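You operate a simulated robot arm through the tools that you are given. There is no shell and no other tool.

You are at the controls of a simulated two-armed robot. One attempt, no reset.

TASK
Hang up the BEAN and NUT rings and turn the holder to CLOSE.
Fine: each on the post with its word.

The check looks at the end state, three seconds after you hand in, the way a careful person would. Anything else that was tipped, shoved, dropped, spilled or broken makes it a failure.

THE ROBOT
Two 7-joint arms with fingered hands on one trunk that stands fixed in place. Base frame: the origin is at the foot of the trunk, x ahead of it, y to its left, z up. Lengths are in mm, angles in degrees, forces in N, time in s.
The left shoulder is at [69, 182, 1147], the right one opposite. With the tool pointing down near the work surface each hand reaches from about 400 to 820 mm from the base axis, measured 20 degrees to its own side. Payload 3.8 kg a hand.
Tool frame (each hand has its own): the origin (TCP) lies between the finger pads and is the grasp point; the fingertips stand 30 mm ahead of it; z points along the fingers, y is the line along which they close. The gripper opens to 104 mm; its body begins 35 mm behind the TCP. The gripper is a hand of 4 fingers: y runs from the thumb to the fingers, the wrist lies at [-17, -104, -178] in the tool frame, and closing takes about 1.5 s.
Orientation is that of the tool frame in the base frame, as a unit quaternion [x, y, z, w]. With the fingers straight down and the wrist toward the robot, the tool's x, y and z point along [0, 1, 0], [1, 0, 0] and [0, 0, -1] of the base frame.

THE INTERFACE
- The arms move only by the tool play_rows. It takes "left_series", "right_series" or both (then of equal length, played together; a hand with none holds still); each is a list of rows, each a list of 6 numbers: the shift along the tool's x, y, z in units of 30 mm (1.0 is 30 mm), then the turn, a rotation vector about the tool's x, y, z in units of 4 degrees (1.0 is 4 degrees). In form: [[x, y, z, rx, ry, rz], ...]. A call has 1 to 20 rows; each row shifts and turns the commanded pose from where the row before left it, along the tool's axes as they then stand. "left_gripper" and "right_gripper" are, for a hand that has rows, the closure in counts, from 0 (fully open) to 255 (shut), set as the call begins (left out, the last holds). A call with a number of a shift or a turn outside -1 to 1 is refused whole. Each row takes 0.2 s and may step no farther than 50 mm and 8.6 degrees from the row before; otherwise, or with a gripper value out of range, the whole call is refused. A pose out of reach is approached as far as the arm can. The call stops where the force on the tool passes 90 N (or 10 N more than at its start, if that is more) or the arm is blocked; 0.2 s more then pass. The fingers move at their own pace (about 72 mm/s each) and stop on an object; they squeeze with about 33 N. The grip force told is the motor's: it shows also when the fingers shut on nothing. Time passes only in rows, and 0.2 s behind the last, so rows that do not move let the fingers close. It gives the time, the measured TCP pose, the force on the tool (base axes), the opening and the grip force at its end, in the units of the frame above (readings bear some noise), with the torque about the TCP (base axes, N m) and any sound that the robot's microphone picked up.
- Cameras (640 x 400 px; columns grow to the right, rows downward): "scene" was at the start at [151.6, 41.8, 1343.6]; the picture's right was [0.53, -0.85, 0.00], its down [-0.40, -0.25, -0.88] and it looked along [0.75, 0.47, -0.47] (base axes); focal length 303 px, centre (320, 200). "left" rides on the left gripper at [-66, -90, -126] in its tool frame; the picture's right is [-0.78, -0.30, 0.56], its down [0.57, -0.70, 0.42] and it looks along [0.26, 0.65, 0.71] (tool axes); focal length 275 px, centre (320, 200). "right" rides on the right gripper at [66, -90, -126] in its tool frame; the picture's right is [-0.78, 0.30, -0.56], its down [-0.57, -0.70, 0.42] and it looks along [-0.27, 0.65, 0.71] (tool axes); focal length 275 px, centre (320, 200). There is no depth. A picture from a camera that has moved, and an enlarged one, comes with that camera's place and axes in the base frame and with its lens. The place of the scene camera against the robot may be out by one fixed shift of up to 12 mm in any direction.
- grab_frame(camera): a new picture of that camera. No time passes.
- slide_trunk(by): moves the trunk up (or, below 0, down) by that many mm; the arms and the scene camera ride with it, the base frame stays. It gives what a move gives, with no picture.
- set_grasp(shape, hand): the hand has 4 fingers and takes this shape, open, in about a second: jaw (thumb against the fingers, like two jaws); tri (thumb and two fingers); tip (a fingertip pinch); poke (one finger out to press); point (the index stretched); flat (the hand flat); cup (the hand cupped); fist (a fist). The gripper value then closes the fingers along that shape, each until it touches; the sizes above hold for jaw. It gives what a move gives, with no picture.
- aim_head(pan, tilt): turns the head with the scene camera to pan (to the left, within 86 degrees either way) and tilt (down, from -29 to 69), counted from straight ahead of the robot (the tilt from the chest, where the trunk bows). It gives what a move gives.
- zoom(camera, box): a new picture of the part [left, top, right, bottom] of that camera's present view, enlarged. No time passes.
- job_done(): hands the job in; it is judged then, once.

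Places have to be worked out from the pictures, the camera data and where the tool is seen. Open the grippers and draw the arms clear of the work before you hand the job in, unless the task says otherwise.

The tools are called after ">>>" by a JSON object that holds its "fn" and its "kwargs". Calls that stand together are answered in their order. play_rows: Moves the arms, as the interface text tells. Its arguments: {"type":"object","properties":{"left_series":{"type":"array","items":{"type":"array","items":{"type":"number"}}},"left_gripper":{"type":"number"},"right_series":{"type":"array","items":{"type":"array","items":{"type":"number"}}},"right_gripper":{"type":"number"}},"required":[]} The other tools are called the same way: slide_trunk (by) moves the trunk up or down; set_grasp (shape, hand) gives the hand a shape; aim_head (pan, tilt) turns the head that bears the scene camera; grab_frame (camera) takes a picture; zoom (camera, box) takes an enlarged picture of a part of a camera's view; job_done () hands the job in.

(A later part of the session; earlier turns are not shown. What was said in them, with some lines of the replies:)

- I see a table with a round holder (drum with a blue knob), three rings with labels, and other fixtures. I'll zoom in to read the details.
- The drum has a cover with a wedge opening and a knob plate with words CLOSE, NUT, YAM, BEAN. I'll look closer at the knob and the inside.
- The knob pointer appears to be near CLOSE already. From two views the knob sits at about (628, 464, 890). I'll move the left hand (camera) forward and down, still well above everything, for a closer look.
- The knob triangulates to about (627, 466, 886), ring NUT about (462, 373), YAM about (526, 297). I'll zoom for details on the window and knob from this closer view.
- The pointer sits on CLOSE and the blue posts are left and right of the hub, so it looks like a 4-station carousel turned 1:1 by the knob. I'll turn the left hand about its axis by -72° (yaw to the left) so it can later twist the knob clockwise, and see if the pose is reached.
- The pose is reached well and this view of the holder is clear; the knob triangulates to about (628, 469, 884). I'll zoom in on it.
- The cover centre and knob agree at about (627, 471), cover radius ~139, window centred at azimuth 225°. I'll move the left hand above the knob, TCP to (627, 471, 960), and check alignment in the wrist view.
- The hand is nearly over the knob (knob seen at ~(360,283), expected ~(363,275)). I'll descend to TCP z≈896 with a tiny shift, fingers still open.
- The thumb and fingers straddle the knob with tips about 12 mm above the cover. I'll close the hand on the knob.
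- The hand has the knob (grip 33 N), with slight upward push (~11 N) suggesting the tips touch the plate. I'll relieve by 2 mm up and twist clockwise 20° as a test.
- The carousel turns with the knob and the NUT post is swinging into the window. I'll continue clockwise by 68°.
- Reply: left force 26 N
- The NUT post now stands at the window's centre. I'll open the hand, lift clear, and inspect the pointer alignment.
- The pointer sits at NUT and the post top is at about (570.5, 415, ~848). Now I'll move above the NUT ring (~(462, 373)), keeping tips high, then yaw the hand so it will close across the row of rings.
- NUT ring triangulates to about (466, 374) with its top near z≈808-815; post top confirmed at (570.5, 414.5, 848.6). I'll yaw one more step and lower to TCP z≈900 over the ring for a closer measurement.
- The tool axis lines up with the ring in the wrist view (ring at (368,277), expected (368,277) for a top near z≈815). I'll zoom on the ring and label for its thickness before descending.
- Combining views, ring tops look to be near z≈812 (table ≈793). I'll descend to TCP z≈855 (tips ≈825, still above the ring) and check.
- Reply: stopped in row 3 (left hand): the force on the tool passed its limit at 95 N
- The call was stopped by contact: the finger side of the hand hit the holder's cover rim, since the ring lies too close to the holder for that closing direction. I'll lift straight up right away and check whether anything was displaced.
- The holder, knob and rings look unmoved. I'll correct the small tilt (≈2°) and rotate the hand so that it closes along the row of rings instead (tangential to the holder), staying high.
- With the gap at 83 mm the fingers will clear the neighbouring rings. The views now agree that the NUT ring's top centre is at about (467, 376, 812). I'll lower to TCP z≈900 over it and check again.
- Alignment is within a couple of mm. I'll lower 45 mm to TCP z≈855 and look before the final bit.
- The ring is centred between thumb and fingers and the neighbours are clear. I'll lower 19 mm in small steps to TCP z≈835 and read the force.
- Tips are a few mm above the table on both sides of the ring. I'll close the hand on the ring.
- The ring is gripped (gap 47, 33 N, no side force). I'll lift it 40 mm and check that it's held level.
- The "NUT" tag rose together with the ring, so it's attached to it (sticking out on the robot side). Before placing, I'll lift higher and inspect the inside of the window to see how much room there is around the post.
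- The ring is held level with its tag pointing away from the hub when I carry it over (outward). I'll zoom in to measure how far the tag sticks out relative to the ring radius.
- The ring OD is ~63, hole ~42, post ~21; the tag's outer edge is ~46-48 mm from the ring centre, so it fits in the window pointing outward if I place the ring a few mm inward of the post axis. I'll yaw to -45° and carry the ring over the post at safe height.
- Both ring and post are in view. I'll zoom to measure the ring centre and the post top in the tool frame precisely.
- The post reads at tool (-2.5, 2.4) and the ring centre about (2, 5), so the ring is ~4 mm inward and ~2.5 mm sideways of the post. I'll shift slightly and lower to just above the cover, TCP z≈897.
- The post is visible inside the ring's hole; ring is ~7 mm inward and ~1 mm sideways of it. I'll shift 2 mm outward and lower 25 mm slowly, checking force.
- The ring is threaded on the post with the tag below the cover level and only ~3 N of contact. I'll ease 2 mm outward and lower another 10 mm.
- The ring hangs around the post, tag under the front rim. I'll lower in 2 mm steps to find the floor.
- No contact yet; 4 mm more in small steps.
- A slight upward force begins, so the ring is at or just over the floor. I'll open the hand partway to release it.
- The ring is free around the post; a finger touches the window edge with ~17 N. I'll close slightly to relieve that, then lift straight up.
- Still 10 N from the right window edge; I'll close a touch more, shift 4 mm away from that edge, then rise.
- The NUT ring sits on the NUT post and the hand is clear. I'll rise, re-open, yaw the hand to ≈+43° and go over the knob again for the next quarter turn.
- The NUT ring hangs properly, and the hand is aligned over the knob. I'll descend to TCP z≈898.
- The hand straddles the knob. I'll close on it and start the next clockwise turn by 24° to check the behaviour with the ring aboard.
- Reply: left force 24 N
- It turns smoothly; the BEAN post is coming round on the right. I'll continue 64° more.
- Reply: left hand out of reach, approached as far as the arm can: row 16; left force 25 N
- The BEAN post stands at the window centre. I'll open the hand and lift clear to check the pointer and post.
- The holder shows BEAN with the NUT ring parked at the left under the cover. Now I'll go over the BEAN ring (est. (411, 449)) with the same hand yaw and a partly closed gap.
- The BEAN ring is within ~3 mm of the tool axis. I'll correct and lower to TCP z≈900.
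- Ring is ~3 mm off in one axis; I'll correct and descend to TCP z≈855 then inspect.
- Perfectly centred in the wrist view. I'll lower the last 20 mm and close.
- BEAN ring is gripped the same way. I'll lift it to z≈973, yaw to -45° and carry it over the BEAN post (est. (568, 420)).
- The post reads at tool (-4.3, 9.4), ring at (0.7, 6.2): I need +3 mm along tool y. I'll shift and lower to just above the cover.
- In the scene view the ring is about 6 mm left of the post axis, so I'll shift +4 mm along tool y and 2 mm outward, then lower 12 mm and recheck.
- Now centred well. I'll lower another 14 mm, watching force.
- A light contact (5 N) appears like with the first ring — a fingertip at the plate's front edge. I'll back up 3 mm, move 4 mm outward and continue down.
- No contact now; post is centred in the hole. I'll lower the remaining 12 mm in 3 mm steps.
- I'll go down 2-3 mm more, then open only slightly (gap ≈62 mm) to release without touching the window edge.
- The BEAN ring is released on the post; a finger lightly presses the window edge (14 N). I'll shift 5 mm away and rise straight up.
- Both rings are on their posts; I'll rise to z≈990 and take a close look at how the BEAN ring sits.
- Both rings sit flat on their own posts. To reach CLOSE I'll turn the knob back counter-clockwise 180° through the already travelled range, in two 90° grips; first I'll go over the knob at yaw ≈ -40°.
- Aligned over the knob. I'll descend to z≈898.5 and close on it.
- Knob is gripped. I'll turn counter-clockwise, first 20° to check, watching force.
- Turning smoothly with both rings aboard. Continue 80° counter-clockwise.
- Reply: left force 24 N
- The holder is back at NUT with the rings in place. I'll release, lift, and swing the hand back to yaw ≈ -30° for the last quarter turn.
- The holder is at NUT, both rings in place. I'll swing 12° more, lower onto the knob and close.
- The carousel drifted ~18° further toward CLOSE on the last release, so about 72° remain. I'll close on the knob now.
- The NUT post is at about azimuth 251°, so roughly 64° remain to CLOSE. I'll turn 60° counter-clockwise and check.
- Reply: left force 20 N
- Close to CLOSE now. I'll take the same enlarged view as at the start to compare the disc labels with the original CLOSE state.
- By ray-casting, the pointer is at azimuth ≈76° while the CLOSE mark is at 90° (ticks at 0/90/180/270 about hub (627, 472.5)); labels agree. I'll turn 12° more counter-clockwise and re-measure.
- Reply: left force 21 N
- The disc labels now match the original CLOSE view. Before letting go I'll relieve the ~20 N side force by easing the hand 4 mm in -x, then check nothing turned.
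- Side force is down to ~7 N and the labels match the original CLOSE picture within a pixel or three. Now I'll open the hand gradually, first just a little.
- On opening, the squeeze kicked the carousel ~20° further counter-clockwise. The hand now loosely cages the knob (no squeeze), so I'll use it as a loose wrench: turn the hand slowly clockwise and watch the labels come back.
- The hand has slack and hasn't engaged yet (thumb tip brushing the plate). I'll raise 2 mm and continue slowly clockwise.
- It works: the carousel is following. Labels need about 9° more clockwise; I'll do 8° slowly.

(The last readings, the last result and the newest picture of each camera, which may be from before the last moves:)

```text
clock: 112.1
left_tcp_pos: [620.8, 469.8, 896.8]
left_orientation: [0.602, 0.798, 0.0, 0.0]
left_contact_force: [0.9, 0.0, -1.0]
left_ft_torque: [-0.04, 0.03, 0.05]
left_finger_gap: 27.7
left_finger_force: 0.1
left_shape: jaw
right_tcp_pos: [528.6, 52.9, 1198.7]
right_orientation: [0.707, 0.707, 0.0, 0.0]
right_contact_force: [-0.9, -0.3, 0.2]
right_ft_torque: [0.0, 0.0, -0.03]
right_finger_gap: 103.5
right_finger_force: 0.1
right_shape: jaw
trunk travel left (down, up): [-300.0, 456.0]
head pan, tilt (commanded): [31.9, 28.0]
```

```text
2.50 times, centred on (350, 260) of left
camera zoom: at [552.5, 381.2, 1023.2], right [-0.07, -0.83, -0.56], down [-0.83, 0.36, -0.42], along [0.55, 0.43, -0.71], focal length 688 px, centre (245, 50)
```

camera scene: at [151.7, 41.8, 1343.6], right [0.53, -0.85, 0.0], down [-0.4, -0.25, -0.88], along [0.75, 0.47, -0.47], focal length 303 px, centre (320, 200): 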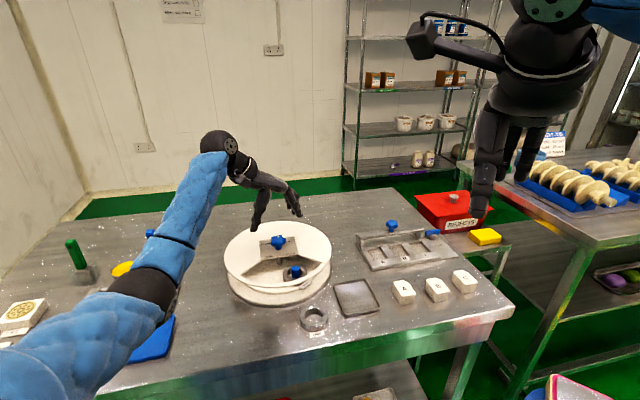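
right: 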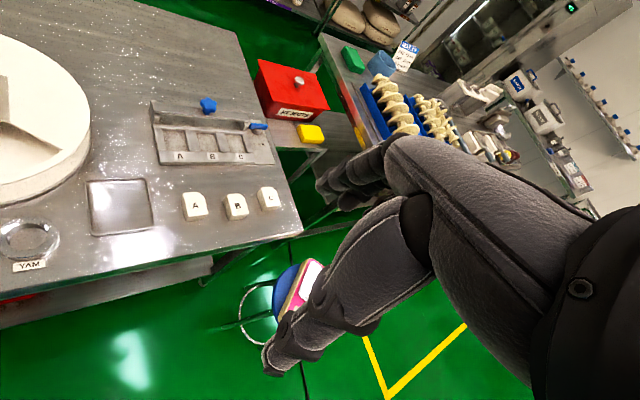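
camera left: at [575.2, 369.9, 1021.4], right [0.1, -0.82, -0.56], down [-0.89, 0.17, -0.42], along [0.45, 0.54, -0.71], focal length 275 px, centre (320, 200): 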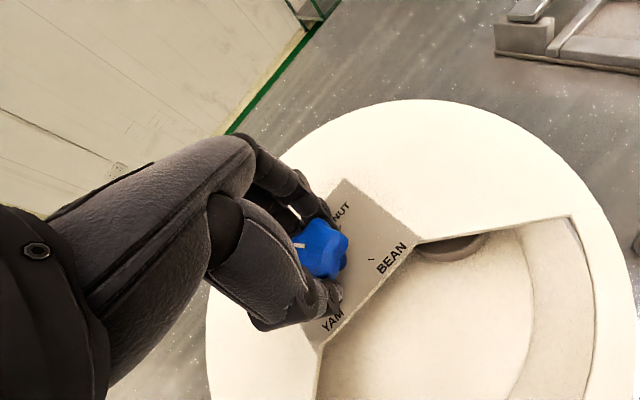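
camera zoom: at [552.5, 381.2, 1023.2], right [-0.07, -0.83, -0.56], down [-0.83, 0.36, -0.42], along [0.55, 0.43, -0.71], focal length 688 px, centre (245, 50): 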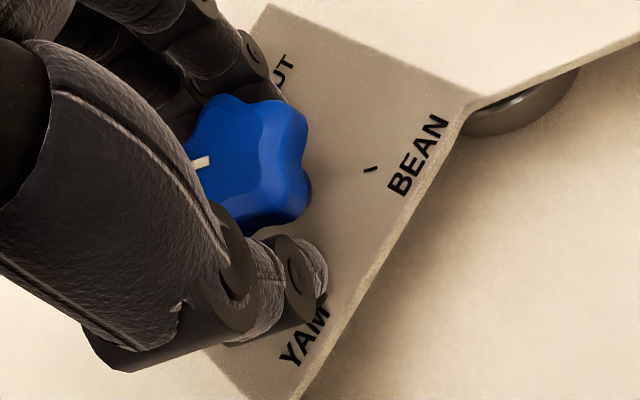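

The labels now coincide with the original CLOSE view. I'll rotate the hand back 5° within the slack so nothing touches the knob, then open slowly.

>>> {"fn": "play_rows", "kwargs": {"left_series": [[0, 0, 0, 0, 0, -0.4], [0, 0, 0, 0, 0, -0.4], [0, 0, 0, 0, 0, -0.4], [0, 0, 0, 0, 0, 0]]}}

>>> {"fn": "zoom", "kwargs": {"camera": "scene", "box": [245, 225, 315, 270]}}

>>> {"fn": "zoom", "kwargs": {"camera": "left", "box": [270, 180, 430, 340]}}

```text
clock: 113.1
left_tcp_pos: [620.0, 468.8, 896.5]
left_orientation: [0.569, 0.823, 0.0, 0.001]
left_contact_force: [-0.7, -0.3, -0.5]
left_ft_torque: [-0.03, 0.0, -0.03]
left_finger_gap: 27.5
left_finger_force: 0.1
left_shape: jaw
right_tcp_pos: [529.5, 54.0, 1197.9]
right_orientation: [0.707, 0.707, 0.0, 0.001]
right_contact_force: [-0.1, -0.2, 0.6]
right_ft_torque: [0.01, 0.02, 0.04]
right_finger_gap: 104.0
right_finger_force: 0.0
right_shape: jaw
trunk travel left (down, up): [-300.0, 456.0]
head pan, tilt (commanded): [31.9, 28.0]
```

```text
8.89 times, centred on (280, 248) of scene
camera zoom: at [151.6, 41.8, 1343.6], right [0.53, -0.85, 0.0], down [-0.4, -0.25, -0.88], along [0.75, 0.47, -0.47], focal length 2691 px, centre (676, -222)
```

zoom: 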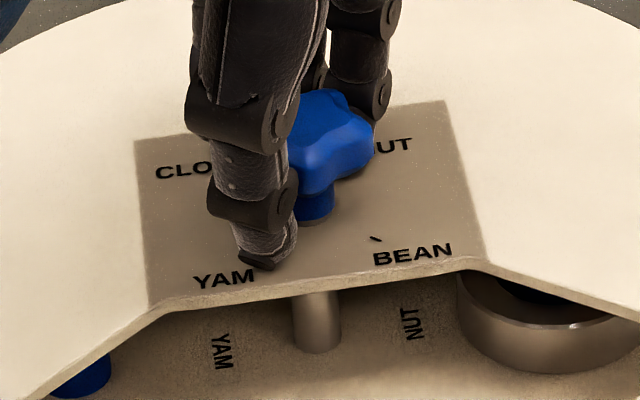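

```text
2.50 times, centred on (350, 260) of left
camera zoom: at [559.9, 375.6, 1023.1], right [0.0, -0.83, -0.56], down [-0.86, 0.29, -0.42], along [0.51, 0.48, -0.71], focal length 688 px, centre (245, 50)
```

zoom: 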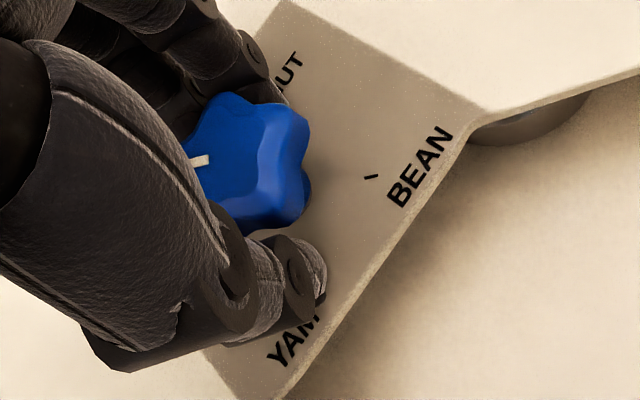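

The carousel stayed at CLOSE while the hand backed off. Now I'll open the fingers in a few steps and check.

>>> {"fn": "play_rows", "kwargs": {"left_series": [[0, 0, 0, 0, 0, 0], [0, 0, 0, 0, 0, 0]], "left_gripper": 165}}

>>> {"fn": "play_rows", "kwargs": {"left_series": [[0, 0, 0, 0, 0, 0], [0, 0, 0, 0, 0, 0], [0, 0, 0, 0, 0, 0], [0, 0, 0, 0, 0, 0]], "left_gripper": 60}}

>>> {"fn": "zoom", "kwargs": {"camera": "scene", "box": [245, 225, 315, 270]}}

>>> {"fn": "zoom", "kwargs": {"camera": "left", "box": [270, 180, 430, 340]}}

```text
clock: 113.7
left_tcp_pos: [620.2, 469.5, 896.4]
left_orientation: [0.568, 0.823, 0.0, 0.0]
left_contact_force: [0.6, 1.1, 1.5]
left_ft_torque: [-0.02, -0.06, -0.02]
left_finger_gap: 36.4
left_finger_force: 0.1
left_shape: jaw
right_tcp_pos: [529.0, 53.8, 1197.5]
right_orientation: [0.707, 0.708, 0.0, 0.0]
right_contact_force: [-0.6, 0.4, -0.3]
right_ft_torque: [0.02, 0.04, 0.0]
right_finger_gap: 103.6
right_finger_force: 0.0
right_shape: jaw
trunk travel left (down, up): [-300.0, 456.0]
head pan, tilt (commanded): [31.9, 28.0]
```

```text
clock: 114.7
left_tcp_pos: [620.9, 468.6, 898.5]
left_orientation: [0.568, 0.823, 0.001, 0.0]
left_contact_force: [-0.5, -0.1, -1.0]
left_ft_torque: [-0.01, -0.02, 0.01]
left_finger_gap: 79.2
left_finger_force: 0.1
left_shape: jaw
right_tcp_pos: [527.7, 53.9, 1199.4]
right_orientation: [0.707, 0.707, 0.0, 0.0]
right_contact_force: [0.4, -0.2, 0.8]
right_ft_torque: [-0.03, 0.0, 0.0]
right_finger_gap: 103.7
right_finger_force: 0.1
right_shape: jaw
trunk travel left (down, up): [-300.0, 456.0]
head pan, tilt (commanded): [31.9, 28.0]
```

```text
8.89 times, centred on (280, 248) of scene
camera zoom: at [151.6, 41.7, 1343.6], right [0.53, -0.85, 0.0], down [-0.4, -0.25, -0.88], along [0.75, 0.47, -0.47], focal length 2691 px, centre (676, -222)
```

zoom: 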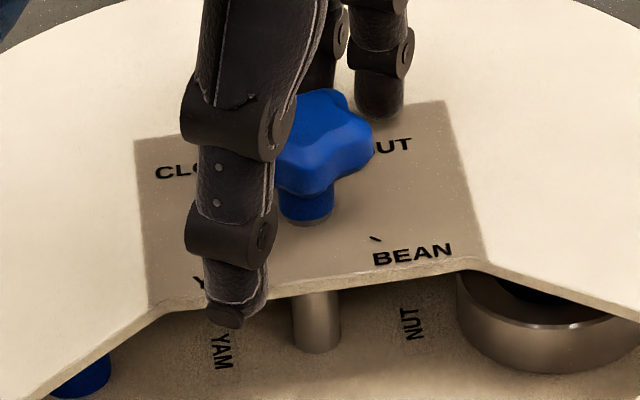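

```text
2.50 times, centred on (350, 260) of left
camera zoom: at [559.9, 375.7, 1023.0], right [0.0, -0.83, -0.56], down [-0.86, 0.29, -0.42], along [0.51, 0.48, -0.71], focal length 688 px, centre (245, 50)
```

zoom: 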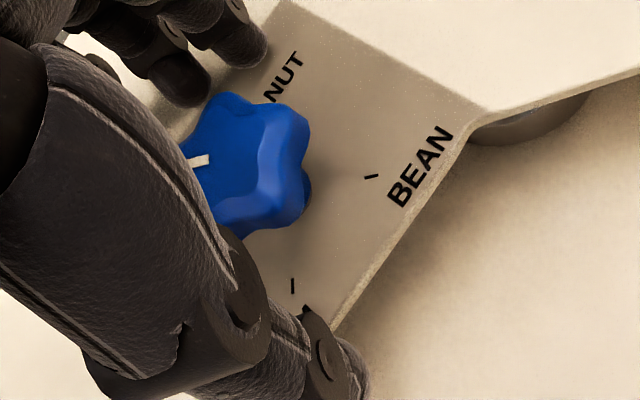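

The carousel held still. I'll open fully and rise straight up, then verify the pointer.

>>> {"fn": "play_rows", "kwargs": {"left_series": [[0, 0, 0, 0, 0, 0], [0, 0, 0, 0, 0, 0], [0, 0, -0.3, 0, 0, 0], [0, 0, -0.7, 0, 0, 0], [0, 0, -1, 0, 0, 0], [0, 0, -1, 0, 0, 0], [0, 0, -1, 0, 0, 0]], "left_gripper": 0}}

>>> {"fn": "zoom", "kwargs": {"camera": "scene", "box": [245, 225, 315, 270]}}

>>> {"fn": "grab_frame", "kwargs": {"camera": "left"}}

>>> {"fn": "grab_frame", "kwargs": {"camera": "scene"}}

```text
clock: 116.3
left_tcp_pos: [621.3, 469.2, 1017.3]
left_orientation: [0.567, 0.823, 0.0, 0.0]
left_contact_force: [-0.1, 0.9, 0.1]
left_ft_torque: [0.01, -0.01, 0.0]
left_finger_gap: 103.7
left_finger_force: 0.1
left_shape: jaw
right_tcp_pos: [528.6, 53.4, 1198.7]
right_orientation: [0.707, 0.707, 0.001, 0.0]
right_contact_force: [-0.5, 0.0, -0.1]
right_ft_torque: [0.04, 0.0, -0.02]
right_finger_gap: 103.7
right_finger_force: 0.1
right_shape: jaw
trunk travel left (down, up): [-300.0, 456.0]
head pan, tilt (commanded): [31.9, 28.0]
```

```text
8.89 times, centred on (280, 248) of scene
camera zoom: at [151.5, 41.4, 1343.7], right [0.53, -0.85, 0.0], down [-0.4, -0.25, -0.88], along [0.75, 0.47, -0.47], focal length 2691 px, centre (676, -222)
```

zoom: 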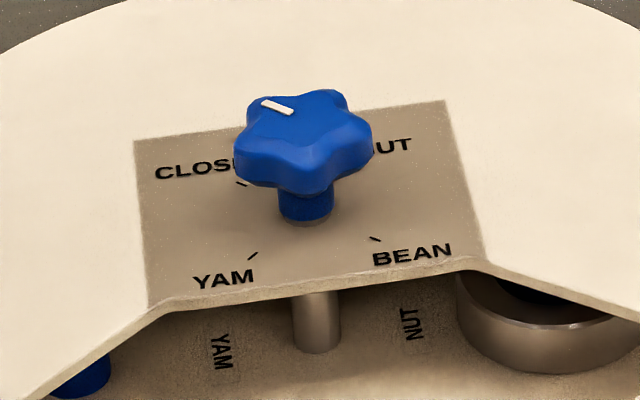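

```text
taken
camera left: at [560.5, 374.8, 1143.6], right [0.0, -0.83, -0.56], down [-0.86, 0.29, -0.42], along [0.51, 0.48, -0.71], focal length 275 px, centre (320, 200)
```

left: 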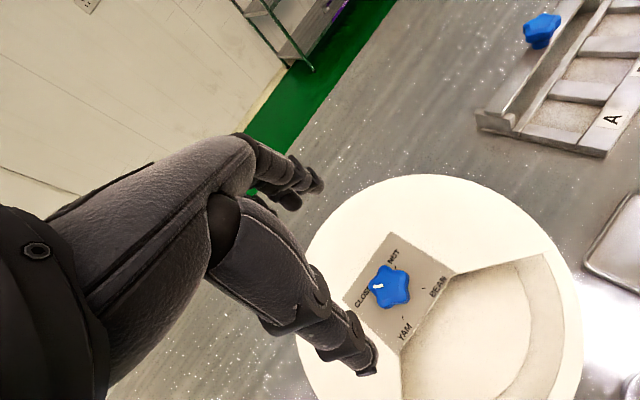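

```text
taken
camera scene: at [151.5, 41.4, 1343.7], right [0.53, -0.85, 0.0], down [-0.4, -0.25, -0.88], along [0.75, 0.47, -0.47], focal length 303 px, centre (320, 200)
```

scene: 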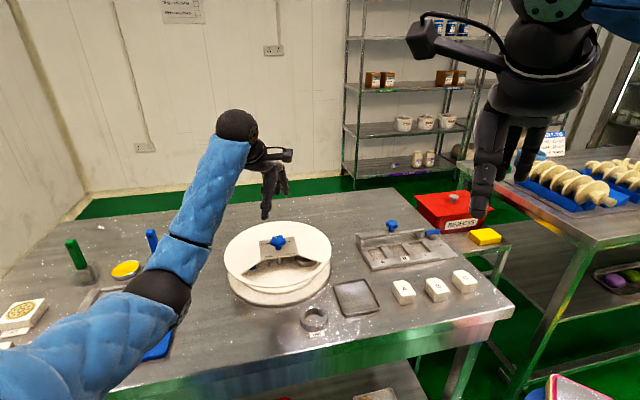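

The view now matches the original CLOSE picture. I'll double-check the pointer angle against the ticks from above.

>>> {"fn": "zoom", "kwargs": {"camera": "left", "box": [335, 220, 465, 360]}}

>>> {"fn": "zoom", "kwargs": {"camera": "scene", "box": [220, 215, 340, 310]}}

```text
2.86 times, centred on (400, 290) of left
camera zoom: at [560.5, 374.8, 1143.6], right [0.0, -0.83, -0.56], down [-0.86, 0.29, -0.42], along [0.51, 0.48, -0.71], focal length 786 px, centre (91, -57)
```

zoom: 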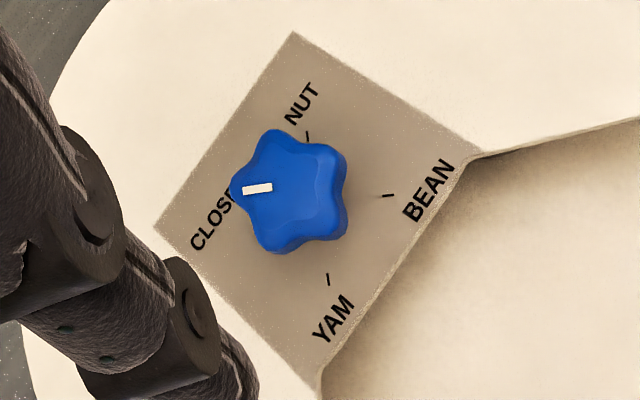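

```text
4.21 times, centred on (280, 262) of scene
camera zoom: at [151.5, 41.4, 1343.7], right [0.53, -0.85, 0.0], down [-0.4, -0.25, -0.88], along [0.75, 0.47, -0.47], focal length 1274 px, centre (488, -63)
```

zoom: 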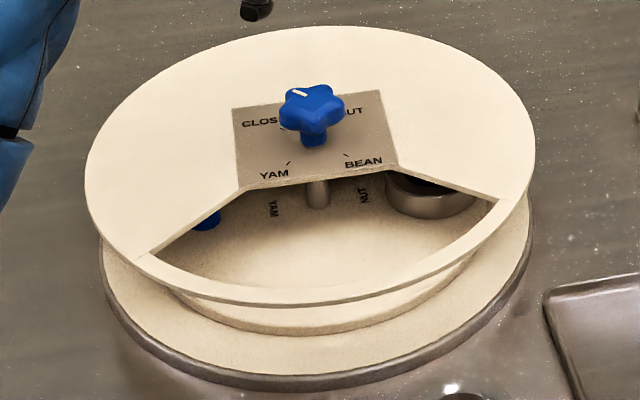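

The pointer bar is parallel and opposite to the BEAN tick, i.e. on CLOSE; NUT ring is on the right post, BEAN at the back. I'll withdraw the left arm upward and back.

>>> {"fn": "play_rows", "kwargs": {"left_series": [[0, 0, -1, 0, 0, 0], [0, 0, -1, 0, 0, 0], [0, 0, -1, 0, 0, 0], [0, 0, -1, 0, 0, 0], [0, 0, -1, 0, 0, 0], [0, 0, -1, 0, 0, 0], [0.5, -0.9, 0, 0, 0, 0], [0.5, -0.9, 0, 0, 0, 0], [0.5, -0.9, 0, 0, 0, 0], [0.5, -0.9, 0, 0, 0, 0], [0.5, -0.9, 0, 0, 0, 0], [0.5, -0.9, 0, 0, 0, 0], [0, 0, 0, 0, 0, 0]]}}

>>> {"fn": "grab_frame", "kwargs": {"camera": "scene"}}

>>> {"fn": "grab_frame", "kwargs": {"camera": "left"}}

```text
clock: 119.1
left_tcp_pos: [438.0, 497.4, 1198.1]
left_orientation: [0.568, 0.823, -0.001, 0.0]
left_contact_force: [-0.1, -0.8, -0.3]
left_ft_torque: [0.02, -0.02, 0.01]
left_finger_gap: 103.5
left_finger_force: 0.1
left_shape: jaw
right_tcp_pos: [529.9, 53.8, 1198.6]
right_orientation: [0.707, 0.707, 0.0, -0.001]
right_contact_force: [0.0, -0.3, -0.2]
right_ft_torque: [0.01, 0.03, 0.01]
right_finger_gap: 103.9
right_finger_force: 0.1
right_shape: jaw
trunk travel left (down, up): [-300.0, 456.0]
head pan, tilt (commanded): [31.9, 28.0]
```

```text
taken
camera scene: at [152.2, 41.7, 1343.5], right [0.53, -0.85, 0.0], down [-0.4, -0.25, -0.88], along [0.75, 0.47, -0.47], focal length 303 px, centre (320, 200)
```

scene: 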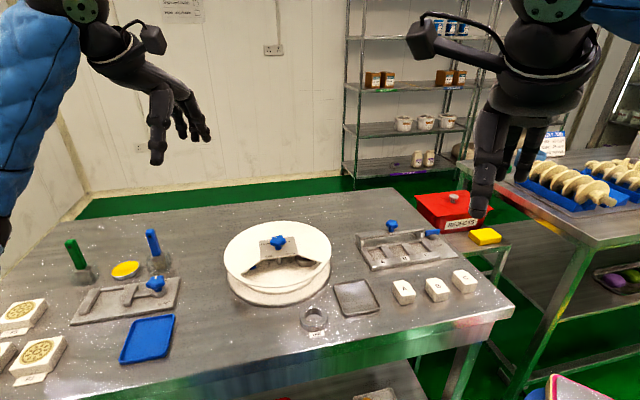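

```text
taken
camera left: at [377.4, 403.2, 1324.2], right [0.0, -0.83, -0.56], down [-0.86, 0.29, -0.42], along [0.51, 0.48, -0.71], focal length 275 px, centre (320, 200)
```

left: 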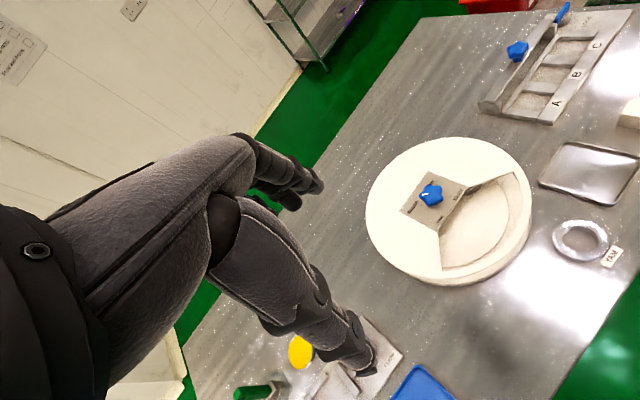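

Both arms are clear and all other items look unchanged. One last close look at the holder before handing in.

>>> {"fn": "zoom", "kwargs": {"camera": "scene", "box": [245, 225, 315, 270]}}

>>> {"fn": "zoom", "kwargs": {"camera": "scene", "box": [200, 200, 360, 360]}}

```text
8.89 times, centred on (280, 248) of scene
camera zoom: at [152.2, 41.7, 1343.5], right [0.53, -0.85, 0.0], down [-0.4, -0.25, -0.88], along [0.75, 0.47, -0.47], focal length 2691 px, centre (676, -222)
```

zoom: 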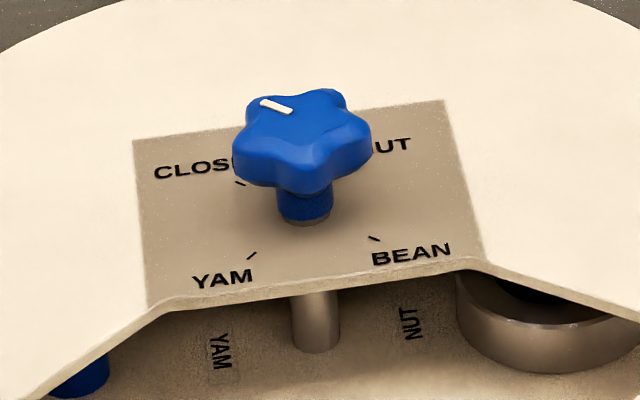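

```text
2.50 times, centred on (280, 280) of scene
camera zoom: at [152.2, 41.7, 1343.5], right [0.53, -0.85, 0.0], down [-0.4, -0.25, -0.88], along [0.75, 0.47, -0.47], focal length 757 px, centre (420, 0)
```

zoom: 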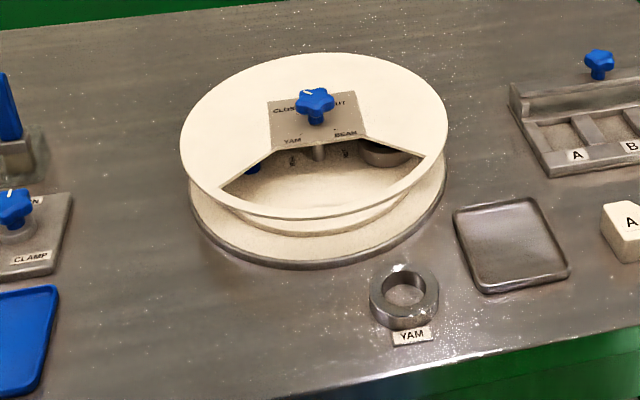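

The holder points to CLOSE, NUT and BEAN rings are on their posts, the YAM ring is untouched, grippers are open and the arms are clear. I'm handing in.

>>> {"fn": "job_done", "kwargs": {}}

```text
The job is handed in.
```

I hung the NUT and BEAN rings on the posts with their words and turned the holder to CLOSE. I then opened both grippers, drew the arms clear and handed the job in.

- **Rings:** I saw each ring settle flat on its own post before turning the holder on. The NUT ring is still visible at the edge of the window. The BEAN ring is now at the back under the cover, so I couldn't see it after the last turn.
- **CLOSE:** when I first let go of the knob it sprang about 20° past the mark. I brought it back and let go again without it moving. The final view matches the starting CLOSE picture.
- **Contact with the holder:** while first going for the NUT ring, the fingers hit the holder's rim at about 95 N and the move stopped. I lifted straight off, and neither the holder nor the rings looked shifted. Later the fingers brushed the window edge lightly a few times, at most about 17 N.

The YAM ring and everything else on the table look as they did at the start.
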